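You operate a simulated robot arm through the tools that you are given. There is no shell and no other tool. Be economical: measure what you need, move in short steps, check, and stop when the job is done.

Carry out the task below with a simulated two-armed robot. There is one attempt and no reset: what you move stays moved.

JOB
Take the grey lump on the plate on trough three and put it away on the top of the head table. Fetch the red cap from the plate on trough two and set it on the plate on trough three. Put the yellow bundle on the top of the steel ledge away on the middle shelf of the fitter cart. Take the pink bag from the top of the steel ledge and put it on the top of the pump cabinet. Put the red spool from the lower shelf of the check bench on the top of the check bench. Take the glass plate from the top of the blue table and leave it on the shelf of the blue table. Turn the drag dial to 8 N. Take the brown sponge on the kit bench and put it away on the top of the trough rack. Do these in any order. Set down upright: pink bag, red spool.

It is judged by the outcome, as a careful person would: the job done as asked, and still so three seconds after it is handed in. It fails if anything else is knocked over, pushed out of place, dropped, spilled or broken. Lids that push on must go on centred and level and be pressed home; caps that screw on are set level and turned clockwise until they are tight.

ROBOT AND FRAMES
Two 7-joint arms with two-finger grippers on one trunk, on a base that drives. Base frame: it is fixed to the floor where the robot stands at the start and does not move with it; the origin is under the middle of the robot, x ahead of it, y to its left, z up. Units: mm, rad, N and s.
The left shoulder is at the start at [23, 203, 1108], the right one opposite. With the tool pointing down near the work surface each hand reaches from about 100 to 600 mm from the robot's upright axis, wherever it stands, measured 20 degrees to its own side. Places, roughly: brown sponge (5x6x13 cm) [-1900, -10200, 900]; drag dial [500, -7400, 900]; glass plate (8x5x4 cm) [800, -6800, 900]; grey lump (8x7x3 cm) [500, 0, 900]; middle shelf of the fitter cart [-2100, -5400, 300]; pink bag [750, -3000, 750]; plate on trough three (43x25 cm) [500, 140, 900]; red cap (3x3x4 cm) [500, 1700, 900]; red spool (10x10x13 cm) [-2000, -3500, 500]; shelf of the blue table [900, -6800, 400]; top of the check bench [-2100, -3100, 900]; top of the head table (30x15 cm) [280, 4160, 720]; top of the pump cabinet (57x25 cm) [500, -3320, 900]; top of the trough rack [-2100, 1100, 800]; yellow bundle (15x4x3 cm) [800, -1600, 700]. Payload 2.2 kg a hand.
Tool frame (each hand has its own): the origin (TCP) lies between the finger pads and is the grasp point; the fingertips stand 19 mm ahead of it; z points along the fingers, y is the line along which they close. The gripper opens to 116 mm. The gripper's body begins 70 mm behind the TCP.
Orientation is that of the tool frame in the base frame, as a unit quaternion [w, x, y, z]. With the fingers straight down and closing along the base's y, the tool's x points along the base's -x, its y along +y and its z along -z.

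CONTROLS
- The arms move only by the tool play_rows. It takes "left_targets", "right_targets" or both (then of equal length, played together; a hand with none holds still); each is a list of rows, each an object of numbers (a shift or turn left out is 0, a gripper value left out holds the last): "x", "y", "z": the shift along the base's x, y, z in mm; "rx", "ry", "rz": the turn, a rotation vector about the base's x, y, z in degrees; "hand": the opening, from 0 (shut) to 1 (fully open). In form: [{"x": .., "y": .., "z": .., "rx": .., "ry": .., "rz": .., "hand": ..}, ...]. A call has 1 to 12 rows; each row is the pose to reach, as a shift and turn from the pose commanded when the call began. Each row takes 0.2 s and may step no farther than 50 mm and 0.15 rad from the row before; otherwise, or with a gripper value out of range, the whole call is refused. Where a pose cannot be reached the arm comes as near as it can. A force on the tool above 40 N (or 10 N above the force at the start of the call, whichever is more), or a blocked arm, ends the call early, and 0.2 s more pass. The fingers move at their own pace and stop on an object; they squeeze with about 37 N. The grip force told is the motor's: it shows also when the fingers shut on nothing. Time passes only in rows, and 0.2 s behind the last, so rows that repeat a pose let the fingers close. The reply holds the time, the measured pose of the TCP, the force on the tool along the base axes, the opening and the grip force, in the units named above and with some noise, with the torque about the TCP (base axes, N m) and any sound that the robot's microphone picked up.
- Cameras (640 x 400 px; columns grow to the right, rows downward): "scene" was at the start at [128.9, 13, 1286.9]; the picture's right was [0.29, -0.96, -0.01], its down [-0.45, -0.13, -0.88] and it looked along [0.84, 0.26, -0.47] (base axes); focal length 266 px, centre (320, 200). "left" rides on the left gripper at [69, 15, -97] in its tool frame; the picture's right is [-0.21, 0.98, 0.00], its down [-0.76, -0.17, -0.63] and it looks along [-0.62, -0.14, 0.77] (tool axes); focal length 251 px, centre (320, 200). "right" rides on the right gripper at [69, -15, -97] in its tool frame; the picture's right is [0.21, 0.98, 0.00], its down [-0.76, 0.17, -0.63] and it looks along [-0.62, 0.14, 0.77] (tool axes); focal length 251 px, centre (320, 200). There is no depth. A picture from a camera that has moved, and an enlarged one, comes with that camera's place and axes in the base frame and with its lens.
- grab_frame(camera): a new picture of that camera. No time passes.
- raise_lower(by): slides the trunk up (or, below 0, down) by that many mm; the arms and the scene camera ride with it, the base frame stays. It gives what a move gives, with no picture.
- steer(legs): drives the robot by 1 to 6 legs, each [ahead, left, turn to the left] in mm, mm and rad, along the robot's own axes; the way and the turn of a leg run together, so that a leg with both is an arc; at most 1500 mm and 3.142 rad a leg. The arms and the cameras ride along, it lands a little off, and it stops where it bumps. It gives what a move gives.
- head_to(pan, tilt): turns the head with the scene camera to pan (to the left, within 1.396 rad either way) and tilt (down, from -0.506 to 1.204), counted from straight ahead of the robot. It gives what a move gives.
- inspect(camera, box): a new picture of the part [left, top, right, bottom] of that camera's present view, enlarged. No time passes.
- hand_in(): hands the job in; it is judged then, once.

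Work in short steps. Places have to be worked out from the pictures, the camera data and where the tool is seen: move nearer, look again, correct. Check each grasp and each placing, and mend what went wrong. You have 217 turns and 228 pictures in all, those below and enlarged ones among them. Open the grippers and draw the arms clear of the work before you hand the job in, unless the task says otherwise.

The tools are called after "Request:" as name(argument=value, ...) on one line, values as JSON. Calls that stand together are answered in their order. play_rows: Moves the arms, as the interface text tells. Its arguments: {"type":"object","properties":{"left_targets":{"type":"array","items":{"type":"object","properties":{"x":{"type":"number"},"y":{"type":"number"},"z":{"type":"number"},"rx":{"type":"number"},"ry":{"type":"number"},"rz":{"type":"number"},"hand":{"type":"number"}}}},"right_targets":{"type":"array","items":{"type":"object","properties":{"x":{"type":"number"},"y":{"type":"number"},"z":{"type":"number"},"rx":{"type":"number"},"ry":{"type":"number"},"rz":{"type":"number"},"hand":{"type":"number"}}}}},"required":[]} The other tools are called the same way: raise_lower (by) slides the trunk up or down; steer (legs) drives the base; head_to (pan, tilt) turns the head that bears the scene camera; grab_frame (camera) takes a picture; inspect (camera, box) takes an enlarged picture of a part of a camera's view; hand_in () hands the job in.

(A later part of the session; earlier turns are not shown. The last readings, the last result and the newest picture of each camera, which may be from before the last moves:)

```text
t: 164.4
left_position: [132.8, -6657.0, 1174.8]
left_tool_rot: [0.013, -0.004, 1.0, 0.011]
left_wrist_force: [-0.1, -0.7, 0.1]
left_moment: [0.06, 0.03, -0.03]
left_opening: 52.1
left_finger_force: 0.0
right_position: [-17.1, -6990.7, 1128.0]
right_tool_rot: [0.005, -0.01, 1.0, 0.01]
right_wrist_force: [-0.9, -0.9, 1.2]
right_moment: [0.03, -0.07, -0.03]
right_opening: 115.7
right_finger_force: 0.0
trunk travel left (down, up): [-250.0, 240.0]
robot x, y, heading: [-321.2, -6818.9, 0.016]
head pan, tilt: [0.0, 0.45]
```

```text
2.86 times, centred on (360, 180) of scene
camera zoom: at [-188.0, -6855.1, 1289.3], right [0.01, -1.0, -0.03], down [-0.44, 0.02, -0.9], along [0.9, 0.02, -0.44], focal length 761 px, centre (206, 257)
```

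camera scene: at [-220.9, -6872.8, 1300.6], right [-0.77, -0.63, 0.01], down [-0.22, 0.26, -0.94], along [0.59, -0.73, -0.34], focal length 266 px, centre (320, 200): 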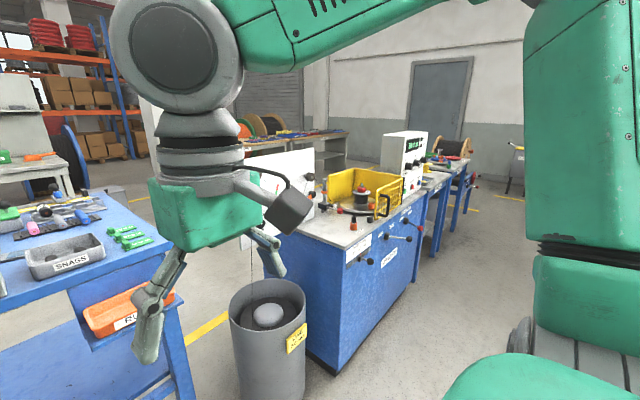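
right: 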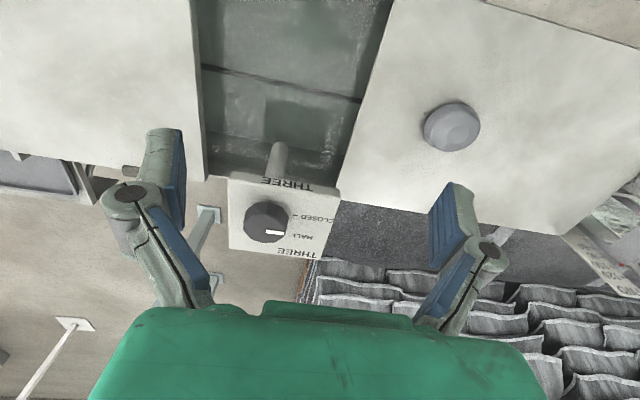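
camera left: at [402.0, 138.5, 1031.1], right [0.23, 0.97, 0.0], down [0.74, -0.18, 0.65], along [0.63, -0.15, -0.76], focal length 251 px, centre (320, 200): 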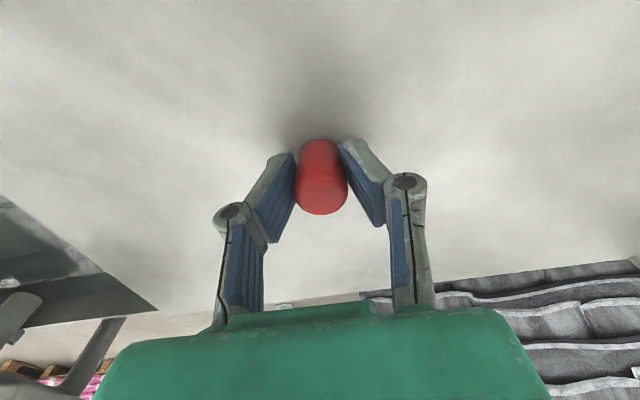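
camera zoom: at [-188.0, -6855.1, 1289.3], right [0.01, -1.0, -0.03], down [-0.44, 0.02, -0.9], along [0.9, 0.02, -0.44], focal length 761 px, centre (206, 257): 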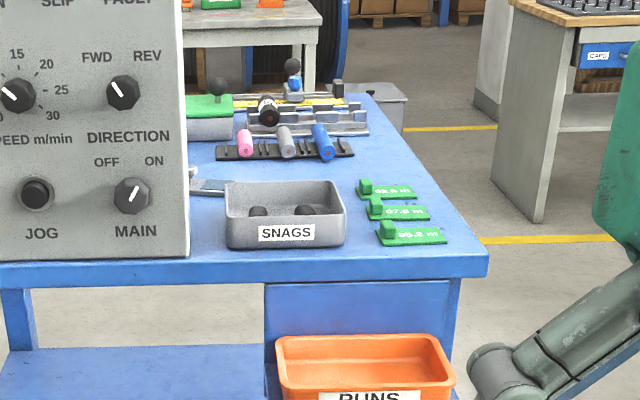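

The plate is probably hidden beside/behind the capstan box. I'll move closer and right to look behind it.

Request:
steer(legs=[[330, -180, 0]])

Request:
head_to(pan=0.1, tilt=0.5)

Request:
grab_frame(camera="scene")

Request:
inspect(camera="scene", box=[180, 120, 420, 270])

```text
t: 166.8
left_position: [463.0, -6847.2, 1177.5]
left_tool_rot: [0.016, -0.003, 1.0, 0.015]
left_wrist_force: [0.4, -0.8, -0.5]
left_moment: [0.09, -0.06, -0.01]
left_opening: 52.2
left_finger_force: 0.0
right_position: [313.5, -7178.3, 1120.2]
right_tool_rot: [-0.007, -0.009, 1.0, 0.012]
right_wrist_force: [-0.2, -0.8, 1.5]
right_moment: [0.12, -0.01, 0.03]
right_opening: 115.9
right_finger_force: 0.1
trunk travel left (down, up): [-250.0, 240.0]
robot x, y, heading: [13.6, -6995.4, 0.013]
head pan, tilt: [0.0, 0.45]
```

```text
t: 167.5
left_position: [462.2, -6802.0, 1172.9]
left_tool_rot: [0.015, -0.005, 1.0, -0.003]
left_wrist_force: [0.4, 1.6, 0.3]
left_moment: [-0.17, 0.0, 0.01]
left_opening: 52.4
left_finger_force: 0.0
right_position: [314.6, -7135.1, 1122.5]
right_tool_rot: [-0.012, -0.011, 1.0, -0.005]
right_wrist_force: [-0.3, 0.9, -0.1]
right_moment: [-0.1, 0.08, 0.02]
right_opening: 116.2
right_finger_force: 0.0
trunk travel left (down, up): [-250.0, 240.0]
robot x, y, heading: [12.6, -6993.3, 0.013]
head pan, tilt: [0.099, 0.499]
```

```text
175 pictures are left
camera scene: at [142.3, -6935.6, 1284.8], right [0.12, -0.99, 0.03], down [-0.48, -0.09, -0.87], along [0.87, 0.08, -0.48], focal length 266 px, centre (320, 200)
```

scene: 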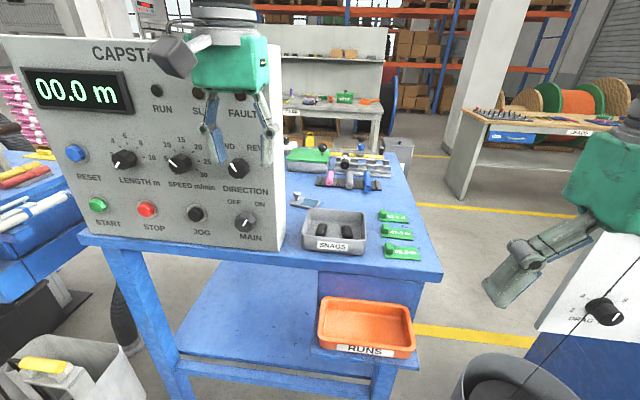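

```text
2.67 times, centred on (300, 195) of scene
camera zoom: at [142.3, -6935.6, 1284.8], right [0.12, -0.99, 0.03], down [-0.48, -0.09, -0.87], along [0.87, 0.08, -0.48], focal length 710 px, centre (373, 213)
```

zoom: 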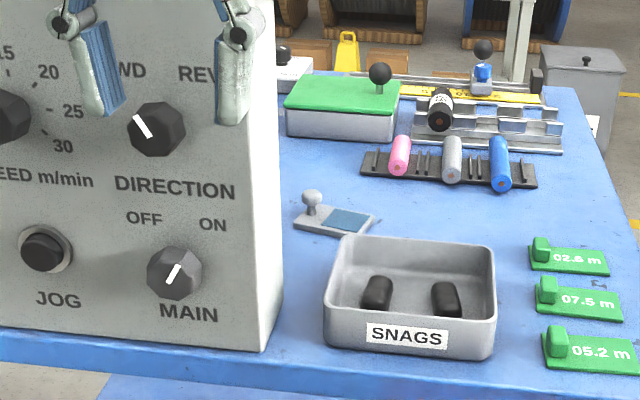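

The glass plate (a small plate with knob) sits behind the SNAGS tray, close to the capstan box, around [873, -6810]. I'll retract the left hand so I can approach turned left and use the right arm.

Request:
play_rows(left_targets=[{"x": -30, "y": 30}, {"x": -60, "y": 60}, {"x": -90, "y": 90}, {"x": -120, "y": 120}, {"x": -150, "y": 150}])

Request:
steer(legs=[[0, 50, 0.4], [150, 0, 0]])

Request:
head_to(pan=-0.2, tilt=0.6)

Request:
grab_frame(camera="scene")

Request:
grab_frame(camera="right")

```text
t: 168.9
left_position: [312.8, -6699.7, 1179.4]
left_tool_rot: [0.016, -0.002, 1.0, 0.013]
left_wrist_force: [-0.2, 0.2, 0.0]
left_moment: [-0.01, -0.01, 0.02]
left_opening: 52.3
left_finger_force: 0.0
right_position: [313.0, -7179.0, 1120.0]
right_tool_rot: [-0.01, -0.01, 1.0, 0.009]
right_wrist_force: [-0.9, 0.2, -0.4]
right_moment: [-0.07, 0.03, -0.01]
right_opening: 116.0
right_finger_force: 0.1
trunk travel left (down, up): [-250.0, 240.0]
robot x, y, heading: [14.9, -7005.3, 0.014]
head pan, tilt: [0.099, 0.499]
stopped in row 5 (left hand): the arm was blocked; the commanded pose is now the measured one
```

```text
t: 171.5
left_position: [290.1, -6483.3, 1173.1]
left_tool_rot: [0.014, -0.202, 0.979, 0.01]
left_wrist_force: [-0.9, 0.6, -1.1]
left_moment: [-0.07, -0.01, 0.0]
left_opening: 52.2
left_finger_force: 0.1
right_position: [478.1, -6923.1, 1123.0]
right_tool_rot: [-0.006, -0.209, 0.978, 0.003]
right_wrist_force: [-0.8, 0.6, -0.3]
right_moment: [-0.07, -0.03, 0.0]
right_opening: 116.1
right_finger_force: 0.0
trunk travel left (down, up): [-250.0, 240.0]
robot x, y, heading: [143.1, -6895.5, 0.419]
head pan, tilt: [0.099, 0.499]
```

```text
t: 172.3
left_position: [292.8, -6486.8, 1175.5]
left_tool_rot: [0.013, -0.202, 0.979, 0.014]
left_wrist_force: [-0.5, -0.4, -0.1]
left_moment: [0.04, 0.01, -0.01]
left_opening: 52.0
left_finger_force: 0.1
right_position: [479.2, -6926.3, 1125.0]
right_tool_rot: [-0.005, -0.21, 0.978, 0.005]
right_wrist_force: [-0.1, -0.1, 0.8]
right_moment: [-0.01, -0.02, 0.03]
right_opening: 116.1
right_finger_force: 0.1
trunk travel left (down, up): [-250.0, 240.0]
robot x, y, heading: [142.5, -6893.9, 0.416]
head pan, tilt: [-0.201, 0.6]
```

```text
173 pictures are left
camera scene: at [275.5, -6885.5, 1276.0], right [0.21, -0.98, -0.02], down [-0.56, -0.1, -0.82], along [0.8, 0.19, -0.57], focal length 266 px, centre (320, 200)
```

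scene: 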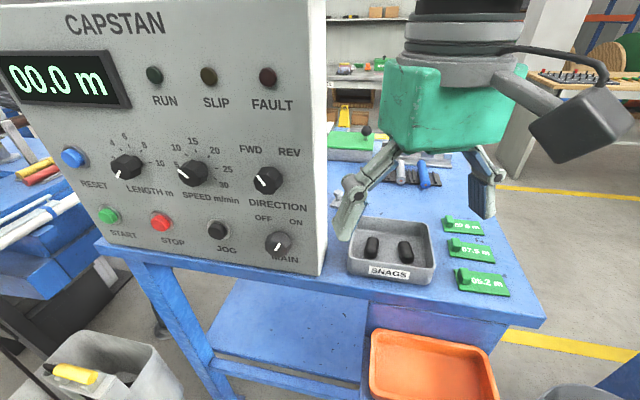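

```text
172 pictures are left
camera right: at [424.5, -6971.0, 1221.3], right [-0.6, 0.8, 0.01], down [0.63, 0.46, 0.63], along [0.5, 0.38, -0.78], focal length 251 px, centre (320, 200)
```

right: 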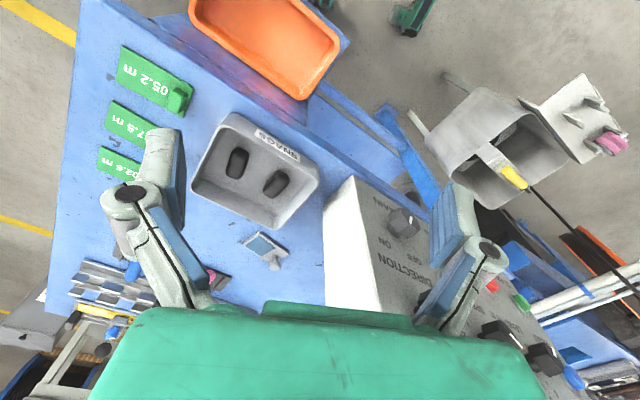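

The right hand camera sees the plate well. Let me zoom in there.

Request:
inspect(camera="right", box=[180, 160, 420, 310])

```text
2.67 times, centred on (300, 235) of right
camera zoom: at [424.5, -6971.0, 1221.3], right [-0.6, 0.8, 0.01], down [0.63, 0.46, 0.63], along [0.5, 0.38, -0.78], focal length 670 px, centre (373, 107)
```

zoom: 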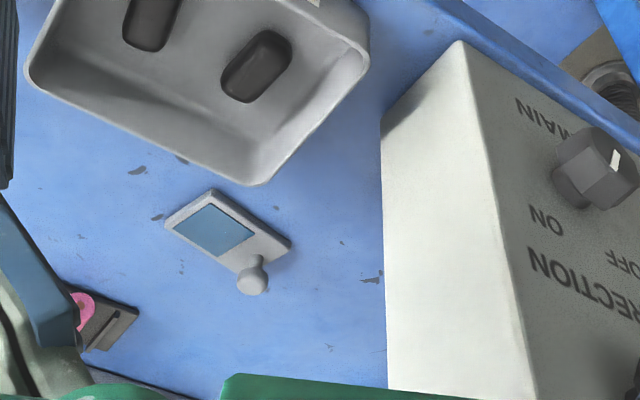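

I need a better fix on the knob. I'll move the right hand forward over the table, clear of the box, and settle before a new picture.

Request:
play_rows(right_targets=[{"x": 30}, {"x": 60, "z": -5}, {"x": 90, "z": -10}, {"x": 120, "z": -20}, {"x": 140, "z": -30}, {"x": 140, "z": -30}, {"x": 140, "z": -30}, {"x": 140, "z": -30}, {"x": 140, "z": -30}, {"x": 140, "z": -30}, {"x": 140, "z": -30}, {"x": 140, "z": -30}])

Request:
play_rows(right_targets=[{}, {}, {}, {}, {}, {}, {}, {}, {}, {}, {}, {}])

Request:
play_rows(right_targets=[{}, {}, {}, {}, {}, {}, {}, {}, {}, {}, {}, {}])

Request:
grab_frame(camera="right")

Request:
grab_frame(camera="scene")

```text
t: 174.9
left_position: [284.3, -6469.0, 1170.8]
left_tool_rot: [0.014, -0.201, 0.979, 0.006]
left_wrist_force: [-0.5, 0.4, -0.3]
left_moment: [-0.04, 0.0, 0.01]
left_opening: 52.4
left_finger_force: 0.2
right_position: [608.8, -6909.3, 1092.9]
right_tool_rot: [-0.006, -0.211, 0.978, -0.002]
right_wrist_force: [-0.5, -0.2, 0.6]
right_moment: [-0.03, -0.02, -0.04]
right_opening: 116.0
right_finger_force: 0.1
trunk travel left (down, up): [-250.0, 240.0]
robot x, y, heading: [136.2, -6890.7, 0.415]
head pan, tilt: [-0.201, 0.6]
```

```text
t: 177.7
left_position: [266.7, -6441.0, 1164.6]
left_tool_rot: [0.02, -0.204, 0.979, -0.007]
left_wrist_force: [-0.3, -0.7, 0.0]
left_moment: [0.05, 0.0, 0.0]
left_opening: 52.1
left_finger_force: 0.1
right_position: [593.8, -6881.5, 1099.6]
right_tool_rot: [0.0, -0.213, 0.977, -0.015]
right_wrist_force: [-0.1, -0.8, -2.3]
right_moment: [-0.35, -0.2, 0.01]
right_opening: 110.2
right_finger_force: 0.1
trunk travel left (down, up): [-250.0, 240.0]
robot x, y, heading: [132.9, -6881.3, 0.416]
head pan, tilt: [-0.201, 0.6]
stopped in row 12 (right hand): the arm was blocked; the commanded pose is now the measured one
```

```text
t: 180.3
left_position: [276.1, -6455.5, 1169.2]
left_tool_rot: [0.018, -0.203, 0.979, 0.0]
left_wrist_force: [0.1, -0.2, -0.3]
left_moment: [0.01, 0.02, -0.02]
left_opening: 52.6
left_finger_force: 0.1
right_position: [603.2, -6896.2, 1096.4]
right_tool_rot: [-0.003, -0.212, 0.977, -0.007]
right_wrist_force: [-0.2, -0.6, -0.8]
right_moment: [-0.01, 0.0, -0.01]
right_opening: 117.1
right_finger_force: 0.0
trunk travel left (down, up): [-250.0, 240.0]
robot x, y, heading: [138.7, -6888.8, 0.416]
head pan, tilt: [-0.201, 0.6]
```

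```text
170 pictures are left
camera right: at [548.0, -6938.0, 1193.5], right [-0.6, 0.8, -0.01], down [0.62, 0.47, 0.62], along [0.5, 0.37, -0.78], focal length 251 px, centre (320, 200)
```

right: 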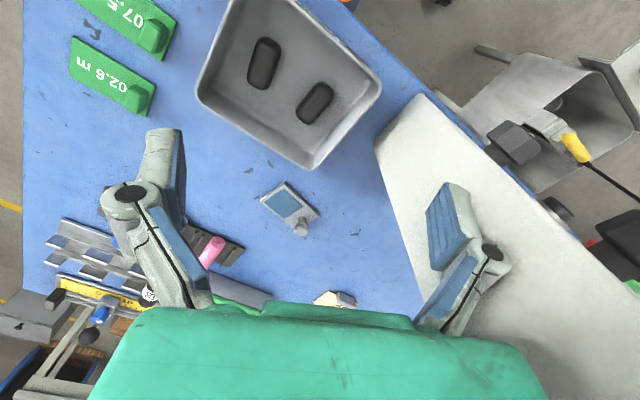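

```text
169 pictures are left
camera scene: at [254.7, -6838.4, 1277.1], right [0.22, -0.98, 0.01], down [-0.55, -0.13, -0.83], along [0.81, 0.17, -0.56], focal length 266 px, centre (320, 200)
```

scene: 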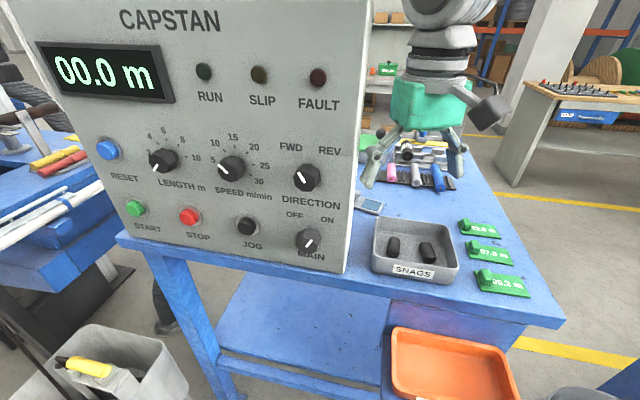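

The knob triangulates to about [764, -6812, 942]. The hand's sway brushed the box side, so I move it away and yaw it left to come in from the right.

Request:
play_rows(right_targets=[{"x": 10, "y": -20, "rz": 4}, {"x": 25, "y": -35, "z": 10, "rz": 10}, {"x": 40, "y": -45, "z": 15, "rz": 16}, {"x": 55, "y": -45, "z": 20, "rz": 22}, {"x": 60, "y": -45, "z": 20, "rz": 26}, {"x": 60, "y": -45, "z": 20, "rz": 26}])

Request:
play_rows(right_targets=[{"rx": 5.4, "ry": -4.5}, {"rx": 10.7, "ry": -9}, {"rx": 16.1, "ry": -13.5}, {"rx": 21.4, "ry": -18}, {"rx": 26.8, "ry": -22.4}, {"rx": 26.8, "ry": -22.4}, {"rx": 26.8, "ry": -22.4}, {"rx": 26.8, "ry": -22.4}, {"rx": 26.8, "ry": -22.4}, {"rx": 26.8, "ry": -22.4}, {"rx": 26.8, "ry": -22.4}, {"rx": 26.8, "ry": -22.4}])

Request:
play_rows(right_targets=[{}, {}, {}, {}, {}, {}, {}, {}, {}, {}, {}, {}])

Request:
play_rows(right_targets=[{}, {}, {}, {}, {}, {}, {}, {}, {}, {}, {}, {}])

Request:
grab_frame(camera="right")

Request:
grab_frame(camera="scene")

```text
t: 181.7
left_position: [274.8, -6456.4, 1167.6]
left_tool_rot: [0.016, -0.204, 0.979, -0.001]
left_wrist_force: [0.1, -0.1, 0.0]
left_moment: [0.0, -0.02, 0.01]
left_opening: 52.2
left_finger_force: 0.0
right_position: [662.4, -6940.4, 1118.0]
right_tool_rot: [-0.002, -0.427, 0.904, -0.009]
right_wrist_force: [0.6, 0.3, 0.4]
right_moment: [-0.05, 0.0, 0.0]
right_opening: 116.0
right_finger_force: 0.0
trunk travel left (down, up): [-250.0, 240.0]
robot x, y, heading: [138.5, -6885.9, 0.413]
head pan, tilt: [-0.201, 0.6]
```

```text
t: 184.3
left_position: [276.3, -6457.4, 1168.0]
left_tool_rot: [0.018, -0.203, 0.979, 0.0]
left_wrist_force: [0.0, 0.5, 0.7]
left_moment: [-0.02, -0.01, 0.02]
left_opening: 52.5
left_finger_force: 0.0
right_position: [662.0, -6943.5, 1117.6]
right_tool_rot: [0.269, -0.407, 0.865, 0.119]
right_wrist_force: [-0.3, 0.3, -0.8]
right_moment: [0.02, 0.0, 0.01]
right_opening: 116.1
right_finger_force: 0.0
trunk travel left (down, up): [-250.0, 240.0]
robot x, y, heading: [133.1, -6888.1, 0.418]
head pan, tilt: [-0.201, 0.6]
```

```text
t: 186.9
left_position: [278.1, -6461.2, 1170.0]
left_tool_rot: [0.016, -0.202, 0.979, 0.003]
left_wrist_force: [0.1, 0.3, 0.5]
left_moment: [0.01, -0.01, -0.01]
left_opening: 52.4
left_finger_force: 0.1
right_position: [665.3, -6947.4, 1115.7]
right_tool_rot: [0.27, -0.405, 0.865, 0.12]
right_wrist_force: [-0.3, -0.1, 0.0]
right_moment: [-0.01, 0.01, -0.01]
right_opening: 116.1
right_finger_force: 0.1
trunk travel left (down, up): [-250.0, 240.0]
robot x, y, heading: [136.4, -6893.5, 0.419]
head pan, tilt: [-0.201, 0.6]
```

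```text
t: 189.5
left_position: [278.8, -6461.3, 1169.1]
left_tool_rot: [0.016, -0.203, 0.979, 0.002]
left_wrist_force: [-0.5, -0.2, 0.7]
left_moment: [0.01, -0.02, -0.02]
left_opening: 52.2
left_finger_force: 0.1
right_position: [664.6, -6946.8, 1115.9]
right_tool_rot: [0.27, -0.405, 0.865, 0.12]
right_wrist_force: [-1.2, 0.0, -1.1]
right_moment: [0.0, -0.03, -0.03]
right_opening: 116.0
right_finger_force: 0.0
trunk travel left (down, up): [-250.0, 240.0]
robot x, y, heading: [138.5, -6888.8, 0.417]
head pan, tilt: [-0.201, 0.6]
```

```text
168 pictures are left
camera right: at [605.2, -7042.2, 1156.8], right [-0.86, 0.49, -0.13], down [0.04, 0.32, 0.95], along [0.51, 0.81, -0.29], focal length 251 px, centre (320, 200)
```

right: 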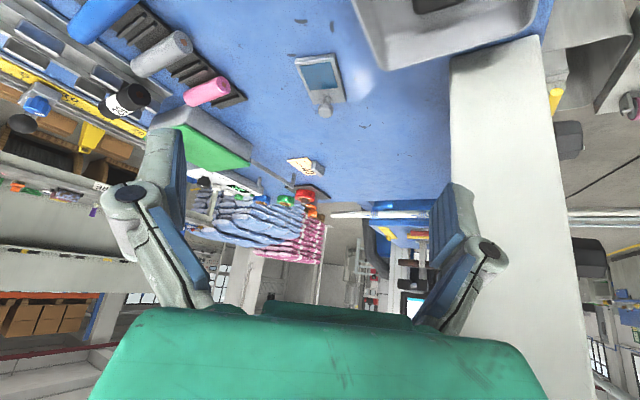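

```text
167 pictures are left
camera scene: at [260.4, -6851.9, 1277.0], right [0.21, -0.98, 0.0], down [-0.55, -0.12, -0.82], along [0.8, 0.18, -0.57], focal length 266 px, centre (320, 200)
```

scene: 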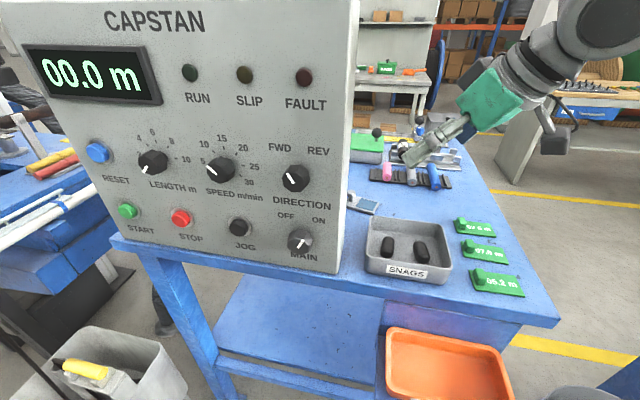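

Settled. I'll move to a pre-grasp point about 70 mm back along the tool axis and look again.

Request:
play_rows(right_targets=[{"x": 15, "y": 22, "z": -24, "hand": 0.6}, {"x": 30, "y": 44, "z": -48}, {"x": 45, "y": 66, "z": -72}, {"x": 60, "y": 88, "z": -96}, {"x": 72, "y": 107, "z": -113}, {"x": 72, "y": 107, "z": -113}, {"x": 72, "y": 107, "z": -113}, {"x": 72, "y": 107, "z": -113}])

Request:
grab_frame(camera="right")

Request:
grab_frame(camera="scene")

```text
t: 191.3
left_position: [278.0, -6460.4, 1168.6]
left_tool_rot: [0.016, -0.202, 0.979, 0.002]
left_wrist_force: [0.4, 0.4, -0.5]
left_moment: [-0.01, -0.03, 0.03]
left_opening: 52.1
left_finger_force: 0.1
right_position: [735.6, -6838.6, 1000.0]
right_tool_rot: [0.271, -0.406, 0.865, 0.121]
right_wrist_force: [-0.2, -0.1, -1.0]
right_moment: [0.02, 0.02, 0.03]
right_opening: 69.6
right_finger_force: 0.2
trunk travel left (down, up): [-250.0, 240.0]
robot x, y, heading: [138.1, -6891.4, 0.417]
head pan, tilt: [-0.201, 0.6]
```

```text
166 pictures are left
camera right: at [676.0, -6934.6, 1040.4], right [-0.86, 0.49, -0.13], down [0.04, 0.32, 0.95], along [0.51, 0.81, -0.29], focal length 251 px, centre (320, 200)
```

right: 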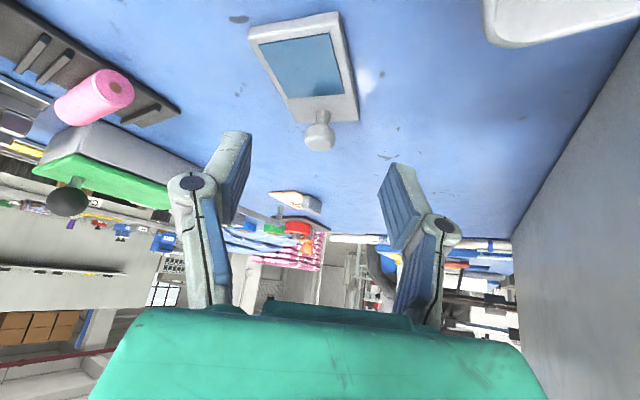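

```text
165 pictures are left
camera scene: at [260.7, -6850.4, 1277.0], right [0.21, -0.98, 0.0], down [-0.55, -0.12, -0.82], along [0.8, 0.18, -0.57], focal length 266 px, centre (320, 200)
```

scene: 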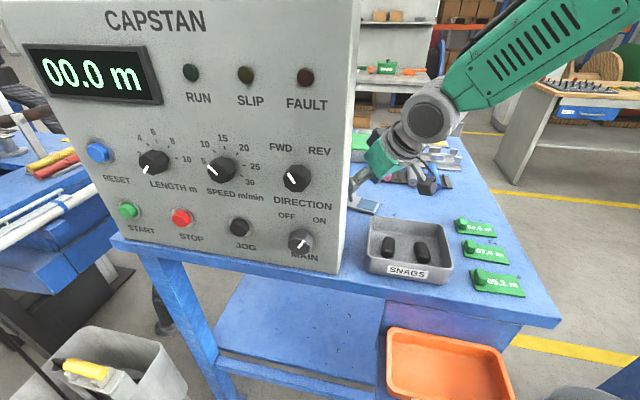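

The knob lies about 53 mm straight ahead along the tool axis. Advance and close on it.

Request:
play_rows(right_targets=[{"x": 7, "y": 8, "z": -15}, {"x": 14, "y": 16, "z": -30}, {"x": 20, "y": 23, "z": -45}, {"x": 20, "y": 23, "z": -45}, {"x": 20, "y": 23, "z": -45}])

Request:
grab_frame(camera="right")

```text
t: 192.5
left_position: [278.4, -6460.5, 1168.4]
left_tool_rot: [0.016, -0.203, 0.979, 0.003]
left_wrist_force: [0.0, -0.2, 0.3]
left_moment: [0.01, -0.02, -0.01]
left_opening: 52.1
left_finger_force: 0.0
right_position: [756.8, -6814.6, 955.2]
right_tool_rot: [0.271, -0.406, 0.865, 0.12]
right_wrist_force: [-0.4, -0.8, -0.4]
right_moment: [-0.02, -0.01, 0.0]
right_opening: 69.5
right_finger_force: 0.0
trunk travel left (down, up): [-250.0, 240.0]
robot x, y, heading: [135.6, -6887.2, 0.417]
head pan, tilt: [-0.201, 0.6]
```

```text
164 pictures are left
camera right: at [697.9, -6911.1, 996.7], right [-0.86, 0.49, -0.13], down [0.04, 0.32, 0.95], along [0.51, 0.81, -0.29], focal length 251 px, centre (320, 200)
```

right: 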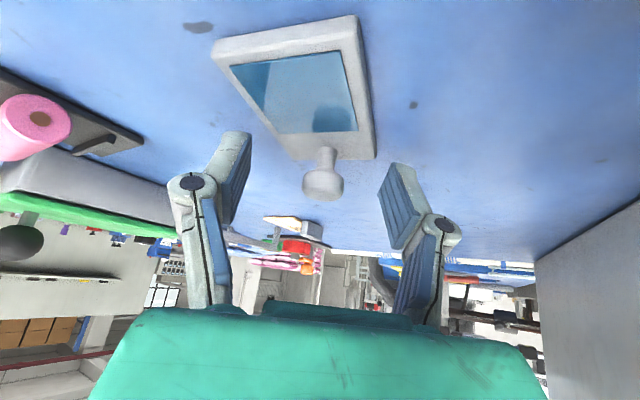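

The knob is at the grasp point. Close and check.

Request:
play_rows(right_targets=[{"x": 2, "y": 2, "z": -4}, {"x": 2, "y": 2, "z": -4, "hand": 0.3}, {"x": 2, "y": 2, "z": -4, "hand": 0.05}, {"x": 2, "y": 2, "z": -4}, {"x": 2, "y": 2, "z": -4}])

Request:
grab_frame(camera="right")

```text
t: 193.7
left_position: [278.7, -6461.0, 1170.0]
left_tool_rot: [0.017, -0.203, 0.979, 0.002]
left_wrist_force: [-0.1, 0.1, -0.6]
left_moment: [0.01, 0.02, -0.01]
left_opening: 52.2
left_finger_force: 0.1
right_position: [759.5, -6813.4, 953.8]
right_tool_rot: [0.271, -0.405, 0.865, 0.12]
right_wrist_force: [-0.1, -0.8, 0.9]
right_moment: [-0.02, -0.01, 0.0]
right_opening: 5.7
right_finger_force: 0.0
trunk travel left (down, up): [-250.0, 240.0]
robot x, y, heading: [134.0, -6889.8, 0.419]
head pan, tilt: [-0.201, 0.6]
```

```text
163 pictures are left
camera right: at [700.4, -6910.2, 993.7], right [-0.86, 0.49, -0.13], down [0.04, 0.32, 0.95], along [0.51, 0.81, -0.29], focal length 251 px, centre (320, 200)
```

right: 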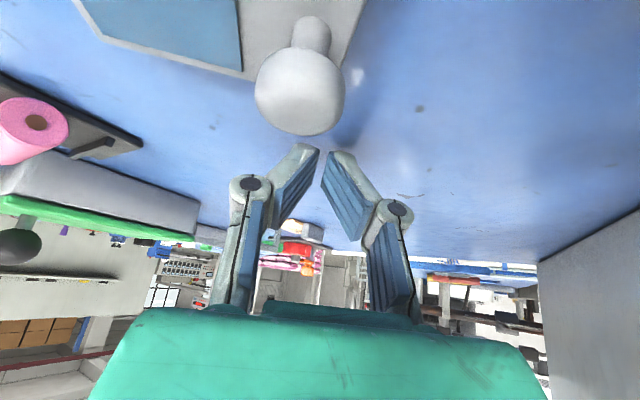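

The knob was squeezed out of the fingers. I'll open and look at where the plate went.

Request:
play_rows(right_targets=[{"x": -7, "y": -9, "z": 20}, {"x": -18, "y": -22, "z": 45}, {"x": -36, "y": -44, "z": 85}, {"x": -55, "y": -66, "z": 120, "hand": 0.6}, {"x": -55, "y": -66, "z": 120}])

Request:
grab_frame(camera="right")

Request:
inspect(camera="scene", box=[320, 130, 520, 290])

```text
t: 194.9
left_position: [280.6, -6458.9, 1168.9]
left_tool_rot: [0.016, -0.203, 0.979, 0.001]
left_wrist_force: [0.1, -0.5, 0.9]
left_moment: [-0.02, 0.04, -0.02]
left_opening: 52.3
left_finger_force: 0.1
right_position: [704.9, -6878.8, 1068.2]
right_tool_rot: [0.269, -0.406, 0.865, 0.12]
right_wrist_force: [-0.6, -0.2, 0.7]
right_moment: [-0.02, 0.0, 0.02]
right_opening: 69.7
right_finger_force: 0.0
trunk travel left (down, up): [-250.0, 240.0]
robot x, y, heading: [137.4, -6888.7, 0.415]
head pan, tilt: [-0.201, 0.6]
```

```text
162 pictures are left
camera right: at [645.9, -6972.9, 1109.8], right [-0.86, 0.49, -0.13], down [0.04, 0.32, 0.95], along [0.51, 0.81, -0.29], focal length 251 px, centre (320, 200)
```

right: 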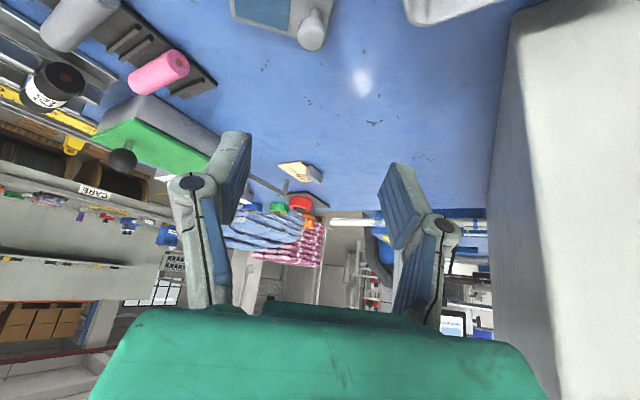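

```text
2.50 times, centred on (420, 210) of scene
camera zoom: at [261.9, -6850.5, 1276.8], right [0.21, -0.98, 0.0], down [-0.55, -0.12, -0.82], along [0.8, 0.18, -0.57], focal length 666 px, centre (70, 175)
```

zoom: 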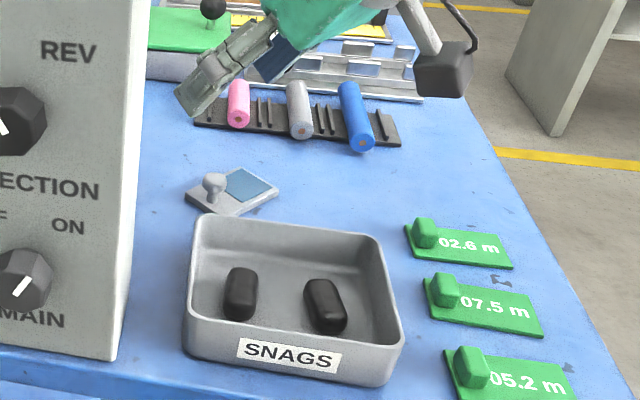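

The plate is still upright, now just behind the SNAGS tray, with the knob near [735, -6870, 950]. I'll back the hand off to view its orientation and grasp its edges instead.

Request:
play_rows(right_targets=[{"x": -25, "y": -30, "z": 10}, {"x": -50, "y": -60, "z": 20}, {"x": -60, "y": -75, "z": 40}, {"x": -60, "y": -75, "z": 40}, {"x": -60, "y": -75, "z": 40}])

Request:
inspect(camera="right", box=[200, 0, 440, 150])

```text
t: 196.1
left_position: [276.2, -6453.6, 1167.6]
left_tool_rot: [0.017, -0.203, 0.979, -0.001]
left_wrist_force: [-0.2, 0.5, 0.1]
left_moment: [-0.02, -0.05, 0.0]
left_opening: 51.9
left_finger_force: 0.1
right_position: [641.7, -6949.9, 1112.7]
right_tool_rot: [0.27, -0.406, 0.865, 0.116]
right_wrist_force: [-1.1, 0.9, 0.5]
right_moment: [-0.05, 0.0, -0.01]
right_opening: 69.5
right_finger_force: 0.0
trunk travel left (down, up): [-250.0, 240.0]
robot x, y, heading: [134.2, -6888.8, 0.416]
head pan, tilt: [-0.201, 0.6]
```

```text
2.67 times, centred on (320, 75) of right
camera zoom: at [582.5, -7044.9, 1154.3], right [-0.86, 0.49, -0.14], down [0.03, 0.32, 0.95], along [0.51, 0.81, -0.29], focal length 670 px, centre (320, 533)
```

zoom: 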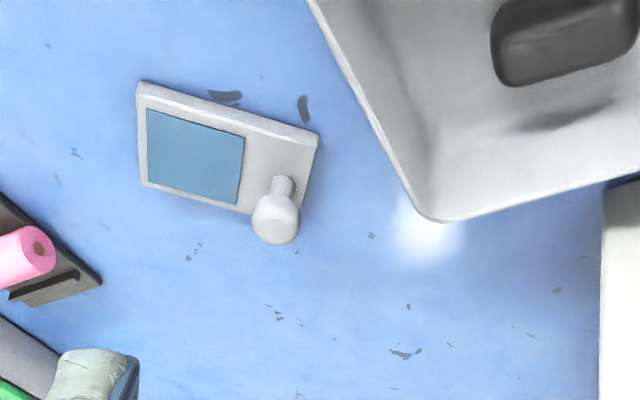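

From this view the plate's centre is near [757, -6886] with its long axis lined up with my finger-closing axis. I'll grip its short ends: go to a pre-grasp 80 mm back along the tool axis with a 93 mm opening.

Request:
play_rows(right_targets=[{"x": 20, "y": 6, "z": -27, "hand": 0.82}, {"x": 41, "y": 12, "z": -55}, {"x": 62, "y": 18, "z": -82}, {"x": 82, "y": 24, "z": -109}, {"x": 82, "y": 24, "z": -109}, {"x": 82, "y": 24, "z": -109}, {"x": 82, "y": 24, "z": -109}, {"x": 82, "y": 24, "z": -109}, {"x": 82, "y": 24, "z": -109}])

Request:
grab_frame(camera="right")

```text
t: 198.1
left_position: [280.3, -6463.2, 1169.4]
left_tool_rot: [0.015, -0.203, 0.979, 0.003]
left_wrist_force: [-0.8, 0.2, 0.4]
left_moment: [0.0, 0.04, -0.02]
left_opening: 52.2
left_finger_force: 0.1
right_position: [725.8, -6930.4, 1002.0]
right_tool_rot: [0.27, -0.405, 0.865, 0.12]
right_wrist_force: [0.2, 0.1, 0.8]
right_moment: [-0.02, -0.02, 0.0]
right_opening: 95.0
right_finger_force: 0.1
trunk travel left (down, up): [-250.0, 240.0]
robot x, y, heading: [136.3, -6893.4, 0.417]
head pan, tilt: [-0.201, 0.6]
```

```text
159 pictures are left
camera right: at [667.2, -7026.3, 1041.5], right [-0.86, 0.49, -0.13], down [0.04, 0.32, 0.95], along [0.51, 0.81, -0.29], focal length 251 px, centre (320, 200)
```

right: 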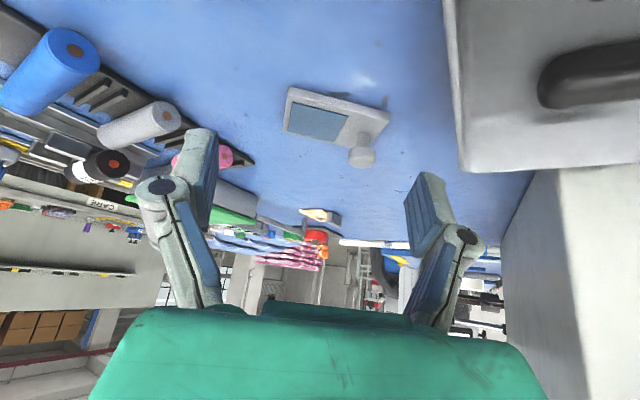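

Plate top centre is about [753, -6883, 927], axis aligned. Shift laterally 9 mm, then advance to just above grasp depth.

Request:
play_rows(right_targets=[{"x": -8, "y": 5, "z": 0}, {"x": 2, "y": 18, "z": -20}, {"x": 10, "y": 29, "z": -38}, {"x": 18, "y": 37, "z": -52}, {"x": 18, "y": 37, "z": -52}, {"x": 18, "y": 37, "z": -52}])

Request:
grab_frame(camera="right")

Request:
inspect(camera="scene", box=[320, 130, 520, 290])

```text
t: 199.5
left_position: [278.8, -6459.7, 1169.8]
left_tool_rot: [0.017, -0.203, 0.979, 0.001]
left_wrist_force: [0.3, -0.8, 0.1]
left_moment: [0.02, -0.01, 0.01]
left_opening: 52.1
left_finger_force: 0.0
right_position: [742.9, -6893.5, 955.1]
right_tool_rot: [0.271, -0.406, 0.865, 0.12]
right_wrist_force: [0.3, 0.1, 0.3]
right_moment: [-0.02, -0.01, -0.04]
right_opening: 95.0
right_finger_force: 0.1
trunk travel left (down, up): [-250.0, 240.0]
robot x, y, heading: [140.5, -6885.4, 0.417]
head pan, tilt: [-0.201, 0.6]
```

```text
158 pictures are left
camera right: at [683.6, -6989.4, 994.8], right [-0.86, 0.49, -0.13], down [0.04, 0.32, 0.95], along [0.51, 0.81, -0.29], focal length 251 px, centre (320, 200)
```

right: 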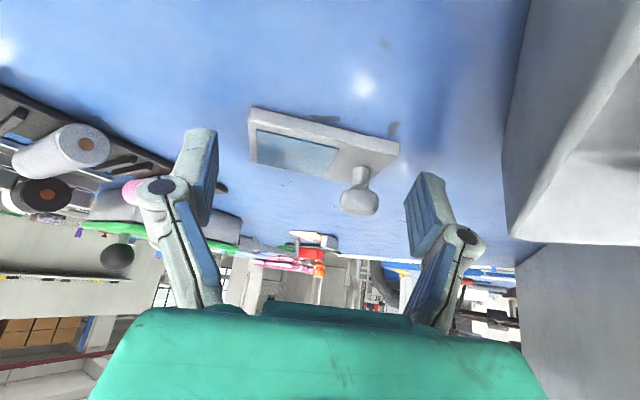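

```text
2.50 times, centred on (420, 210) of scene
camera zoom: at [260.4, -6849.7, 1277.0], right [0.21, -0.98, 0.0], down [-0.55, -0.12, -0.82], along [0.8, 0.18, -0.57], focal length 666 px, centre (70, 175)
```

zoom: 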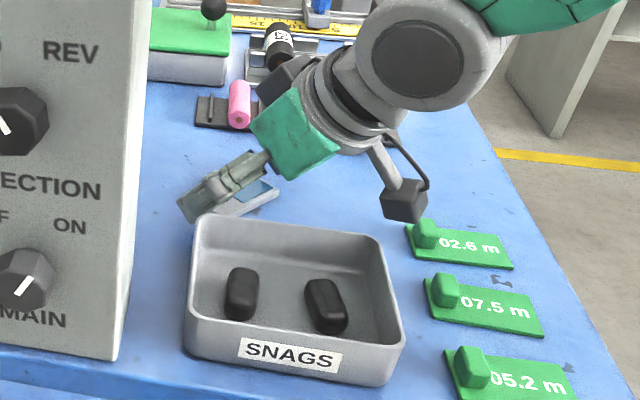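

Alignment looks right. I'll ease down to the grasp depth and check for contact.

Request:
play_rows(right_targets=[{"x": 3, "y": 3, "z": -5}, {"x": 6, "y": 6, "z": -9}, {"x": 6, "y": 6, "z": -12}, {"x": 6, "y": 6, "z": -12}])

Request:
play_rows(right_targets=[{"z": -2}, {"z": -3}, {"z": -3}])

Request:
grab_frame(camera="right")

```text
t: 200.4
left_position: [274.9, -6461.7, 1169.8]
left_tool_rot: [0.018, -0.202, 0.979, 0.002]
left_wrist_force: [-0.2, 0.6, -0.2]
left_moment: [-0.01, 0.01, 0.02]
left_opening: 52.0
left_finger_force: 0.1
right_position: [749.2, -6887.1, 952.0]
right_tool_rot: [0.281, -0.404, 0.862, 0.122]
right_wrist_force: [-5.8, -15.5, 40.6]
right_moment: [0.62, 1.3, 0.36]
right_opening: 68.3
right_finger_force: 45.1
trunk travel left (down, up): [-250.0, 240.0]
robot x, y, heading: [133.7, -6889.6, 0.412]
head pan, tilt: [-0.201, 0.6]
stopped in row 4 (right hand): the force on the tool passed its limit at 58 N (the readings are from after the stop); the commanded pose is now the measured one
```

```text
t: 201.2
left_position: [276.4, -6459.3, 1170.7]
left_tool_rot: [0.018, -0.203, 0.979, 0.001]
left_wrist_force: [0.6, 0.8, -0.9]
left_moment: [-0.05, 0.05, -0.01]
left_opening: 52.1
left_finger_force: 0.1
right_position: [750.8, -6886.7, 946.8]
right_tool_rot: [0.278, -0.406, 0.862, 0.12]
right_wrist_force: [-8.7, -5.4, 50.2]
right_moment: [0.06, 0.6, 0.54]
right_opening: 94.5
right_finger_force: 32.1
trunk travel left (down, up): [-250.0, 240.0]
robot x, y, heading: [136.2, -6893.4, 0.42]
head pan, tilt: [-0.201, 0.6]
```

```text
156 pictures are left
camera right: at [690.6, -6983.1, 985.4], right [-0.86, 0.49, -0.14], down [0.02, 0.31, 0.95], along [0.51, 0.81, -0.28], focal length 251 px, centre (320, 200)
```

right: 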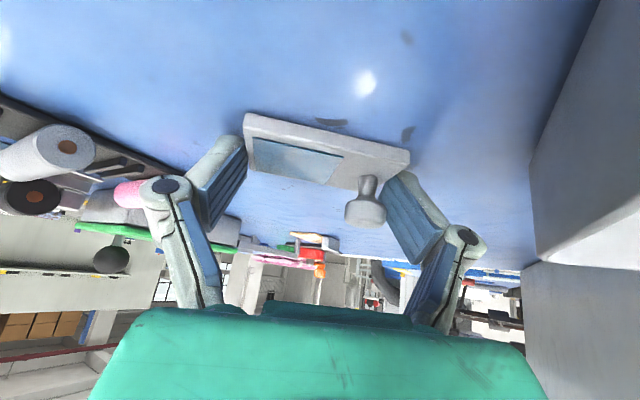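

Fingertips touch the table at TCP z≈947, flanking the plate ends. Raise 4 mm and close onto the ends.

Request:
play_rows(right_targets=[{"z": 4}, {"z": 5}, {"z": 5, "hand": 0.7}, {"z": 5, "hand": 0.6}, {"z": 5, "hand": 0.5}, {"z": 5}])

Request:
grab_frame(camera="right")

```text
t: 202.6
left_position: [273.5, -6462.1, 1171.4]
left_tool_rot: [0.019, -0.203, 0.979, 0.003]
left_wrist_force: [-0.1, 0.0, 0.4]
left_moment: [0.0, -0.01, -0.03]
left_opening: 52.4
left_finger_force: 0.0
right_position: [748.4, -6888.9, 951.0]
right_tool_rot: [0.278, -0.405, 0.862, 0.121]
right_wrist_force: [-3.4, -13.9, 45.9]
right_moment: [0.84, 1.32, 0.28]
right_opening: 68.9
right_finger_force: 36.6
trunk travel left (down, up): [-250.0, 240.0]
robot x, y, heading: [138.0, -6886.6, 0.413]
head pan, tilt: [-0.201, 0.6]
```

```text
155 pictures are left
camera right: at [687.9, -6986.0, 990.4], right [-0.86, 0.49, -0.14], down [0.02, 0.31, 0.95], along [0.51, 0.81, -0.28], focal length 251 px, centre (320, 200)
```

right: 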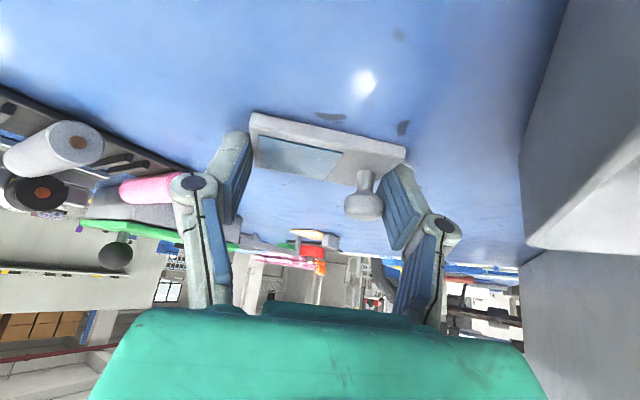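

Gripped at 69 mm across the plate. Lift gently and check.

Request:
play_rows(right_targets=[{"z": 4}, {"z": 8}, {"z": 15}, {"z": 30}, {"z": 50}, {"z": 50}])

Request:
grab_frame(camera="right")

Request:
inspect(camera="scene", box=[320, 130, 520, 290])

```text
t: 204.0
left_position: [278.9, -6462.5, 1169.8]
left_tool_rot: [0.017, -0.202, 0.979, 0.002]
left_wrist_force: [0.1, -0.1, 0.5]
left_moment: [-0.02, -0.01, -0.01]
left_opening: 52.3
left_finger_force: 0.0
right_position: [749.6, -6890.5, 995.8]
right_tool_rot: [0.273, -0.406, 0.863, 0.122]
right_wrist_force: [0.3, 1.5, -0.3]
right_moment: [-0.02, 0.03, 0.01]
right_opening: 67.7
right_finger_force: 37.0
trunk travel left (down, up): [-250.0, 240.0]
robot x, y, heading: [136.2, -6891.2, 0.418]
head pan, tilt: [-0.201, 0.6]
```

```text
154 pictures are left
camera right: at [690.3, -6985.3, 1036.0], right [-0.86, 0.49, -0.13], down [0.03, 0.31, 0.95], along [0.51, 0.81, -0.29], focal length 251 px, centre (320, 200)
```

right: 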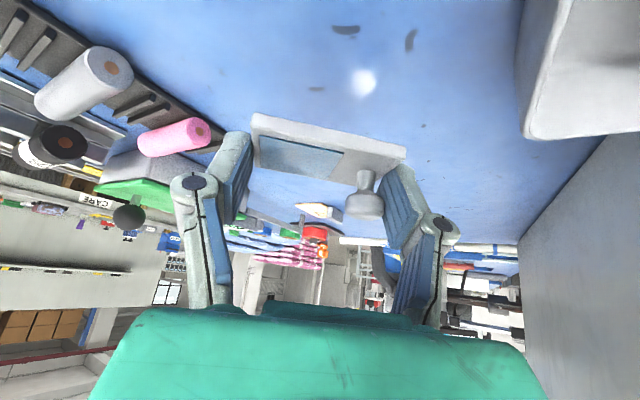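

```text
2.50 times, centred on (420, 210) of scene
camera zoom: at [261.4, -6851.7, 1276.9], right [0.21, -0.98, 0.0], down [-0.55, -0.12, -0.82], along [0.8, 0.18, -0.57], focal length 666 px, centre (70, 175)
```

zoom: 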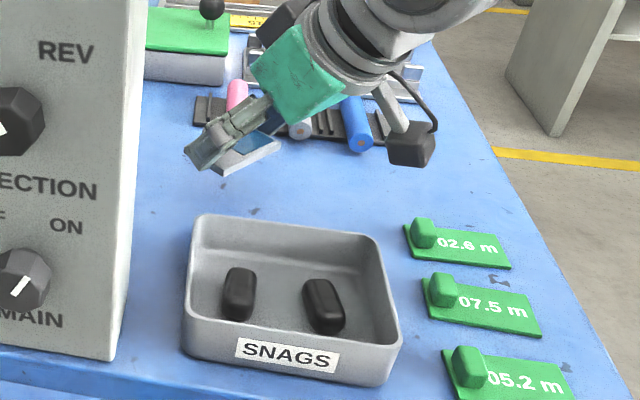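

The plate is held level. I'll lift it clear, back off and square up to the table further left.

Request:
play_rows(right_targets=[{"z": 40}, {"z": 80}, {"x": -10, "y": -15, "z": 115}, {"x": -40, "y": -40, "z": 125}, {"x": -80, "y": -60, "z": 125}, {"x": -110, "y": -75, "z": 125}])

Request:
steer(legs=[[-350, 0, 0], [0, 300, -0.417]])

Request:
grab_frame(camera="right")

Request:
grab_frame(camera="scene")

```text
t: 205.4
left_position: [280.2, -6467.5, 1171.5]
left_tool_rot: [0.017, -0.203, 0.979, 0.004]
left_wrist_force: [-0.5, 0.2, -0.3]
left_moment: [0.02, 0.03, -0.02]
left_opening: 52.3
left_finger_force: 0.1
right_position: [640.2, -6968.1, 1120.9]
right_tool_rot: [0.275, -0.404, 0.864, 0.123]
right_wrist_force: [-0.1, -0.9, 0.3]
right_moment: [0.03, -0.03, 0.02]
right_opening: 67.7
right_finger_force: 37.1
trunk travel left (down, up): [-250.0, 240.0]
robot x, y, heading: [138.4, -6890.8, 0.416]
head pan, tilt: [-0.201, 0.6]
```

```text
t: 209.4
left_position: [32.8, -6424.2, 1175.2]
left_tool_rot: [0.017, -0.01, 1.0, 0.01]
left_wrist_force: [-0.3, 0.3, -0.1]
left_moment: [-0.01, 0.0, -0.02]
left_opening: 52.2
left_finger_force: 0.1
right_position: [177.2, -7023.2, 1115.4]
right_tool_rot: [0.293, -0.228, 0.925, 0.077]
right_wrist_force: [0.1, -0.1, -0.8]
right_moment: [-0.01, 0.0, 0.01]
right_opening: 67.7
right_finger_force: 37.2
trunk travel left (down, up): [-250.0, 240.0]
robot x, y, heading: [-260.1, -6744.6, 0.028]
head pan, tilt: [-0.201, 0.6]
```

```text
152 pictures are left
camera right: at [86.6, -7090.4, 1154.5], right [-0.61, 0.78, -0.12], down [0.15, 0.26, 0.96], along [0.78, 0.57, -0.27], focal length 251 px, centre (320, 200)
```

right: 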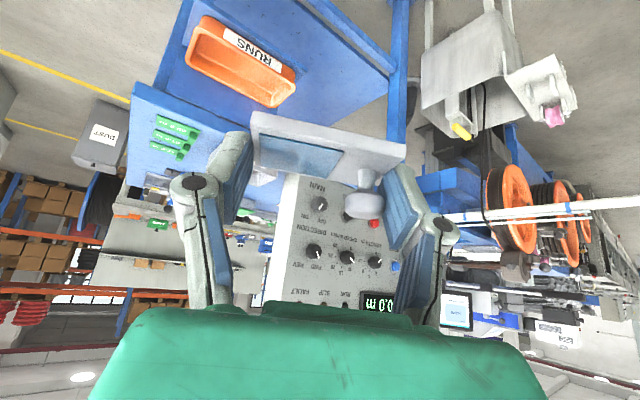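

```text
151 pictures are left
camera scene: at [-131.8, -6780.0, 1276.5], right [-0.17, -0.99, -0.02], down [-0.56, 0.11, -0.82], along [0.81, -0.13, -0.57], focal length 266 px, centre (320, 200)
```

scene: 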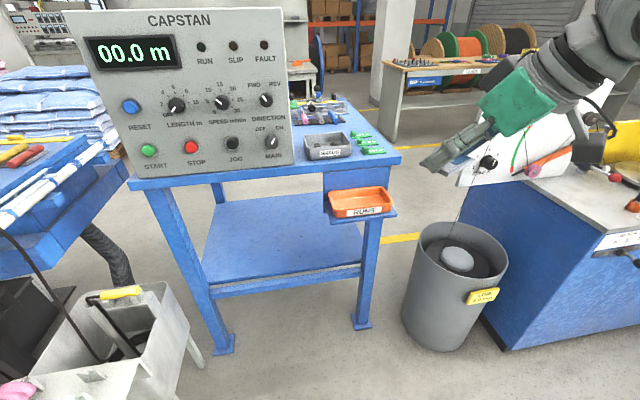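

I have a good view of the shelf (front edge x≈580, z≈385). I'll turn the tool straight ahead, bring the hand in front, and lower the trunk.

Request:
play_rows(right_targets=[{"y": 30, "rz": -5}, {"y": 65, "rz": -11}, {"y": 100, "rz": -17}, {"y": 135, "rz": -23}, {"y": 165, "rz": -28}, {"y": 165, "rz": -28}])

Request:
raise_lower(by=-250)

Request:
play_rows(right_targets=[{"z": -40}, {"z": -80}, {"z": -120}, {"z": -160}, {"z": -200}, {"z": -240}, {"z": -280}, {"z": -320}, {"z": -350}])

Request:
grab_frame(camera="right")

Request:
grab_frame(camera="scene")

```text
t: 210.8
left_position: [29.6, -6389.6, 1168.8]
left_tool_rot: [0.019, -0.012, 1.0, -0.005]
left_wrist_force: [-0.6, 0.8, 0.0]
left_moment: [0.0, -0.02, 0.02]
left_opening: 52.2
left_finger_force: 0.0
right_position: [175.2, -6821.7, 1122.1]
right_tool_rot: [0.301, -0.001, 0.954, -0.009]
right_wrist_force: [0.6, 0.8, -0.8]
right_moment: [-0.08, -0.02, -0.05]
right_opening: 67.9
right_finger_force: 36.4
trunk travel left (down, up): [-250.0, 240.0]
robot x, y, heading: [-263.5, -6743.3, 0.03]
head pan, tilt: [-0.201, 0.6]
```

```text
t: 213.4
left_position: [31.3, -6411.9, 922.8]
left_tool_rot: [0.019, -0.01, 1.0, 0.005]
left_wrist_force: [-0.9, -0.9, 1.0]
left_moment: [0.03, 0.02, -0.01]
left_opening: 52.3
left_finger_force: 0.0
right_position: [174.9, -6844.1, 870.4]
right_tool_rot: [0.301, 0.001, 0.954, -0.002]
right_wrist_force: [0.4, -0.3, -0.6]
right_moment: [0.03, 0.01, 0.01]
right_opening: 67.5
right_finger_force: 37.5
trunk travel left (down, up): [0.0, 490.0]
robot x, y, heading: [-257.6, -6748.4, 0.032]
head pan, tilt: [-0.201, 0.6]
```

```text
t: 215.4
left_position: [32.0, -6401.4, 919.6]
left_tool_rot: [0.016, -0.01, 1.0, 0.0]
left_wrist_force: [0.9, -0.4, -0.6]
left_moment: [0.01, -0.01, 0.03]
left_opening: 52.2
left_finger_force: 0.0
right_position: [175.1, -6834.5, 520.6]
right_tool_rot: [0.301, -0.001, 0.954, -0.006]
right_wrist_force: [0.3, 0.2, -0.9]
right_moment: [0.01, -0.02, -0.02]
right_opening: 67.7
right_finger_force: 36.7
trunk travel left (down, up): [0.0, 490.0]
robot x, y, heading: [-262.5, -6742.2, 0.027]
head pan, tilt: [-0.201, 0.6]
```

```text
150 pictures are left
camera right: at [63.9, -6849.7, 560.0], right [-0.17, 0.98, -0.13], down [0.26, 0.18, 0.95], along [0.95, 0.13, -0.28], focal length 251 px, centre (320, 200)
```

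right: 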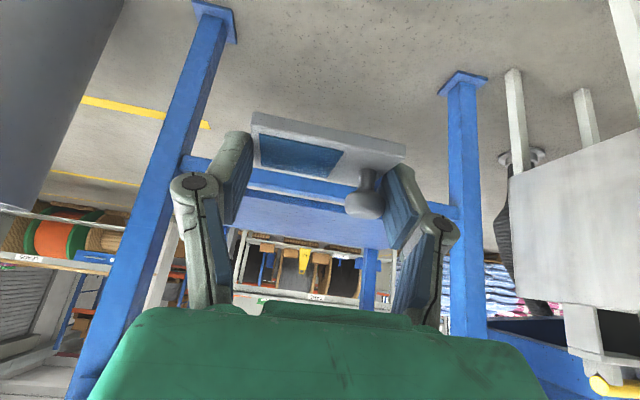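

```text
149 pictures are left
camera scene: at [-131.7, -6754.6, 1026.9], right [-0.17, -0.99, 0.0], down [-0.56, 0.09, -0.82], along [0.81, -0.14, -0.57], focal length 266 px, centre (320, 200)
```

scene: 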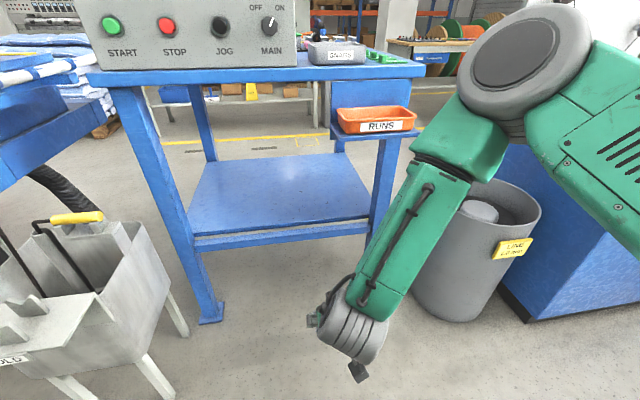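

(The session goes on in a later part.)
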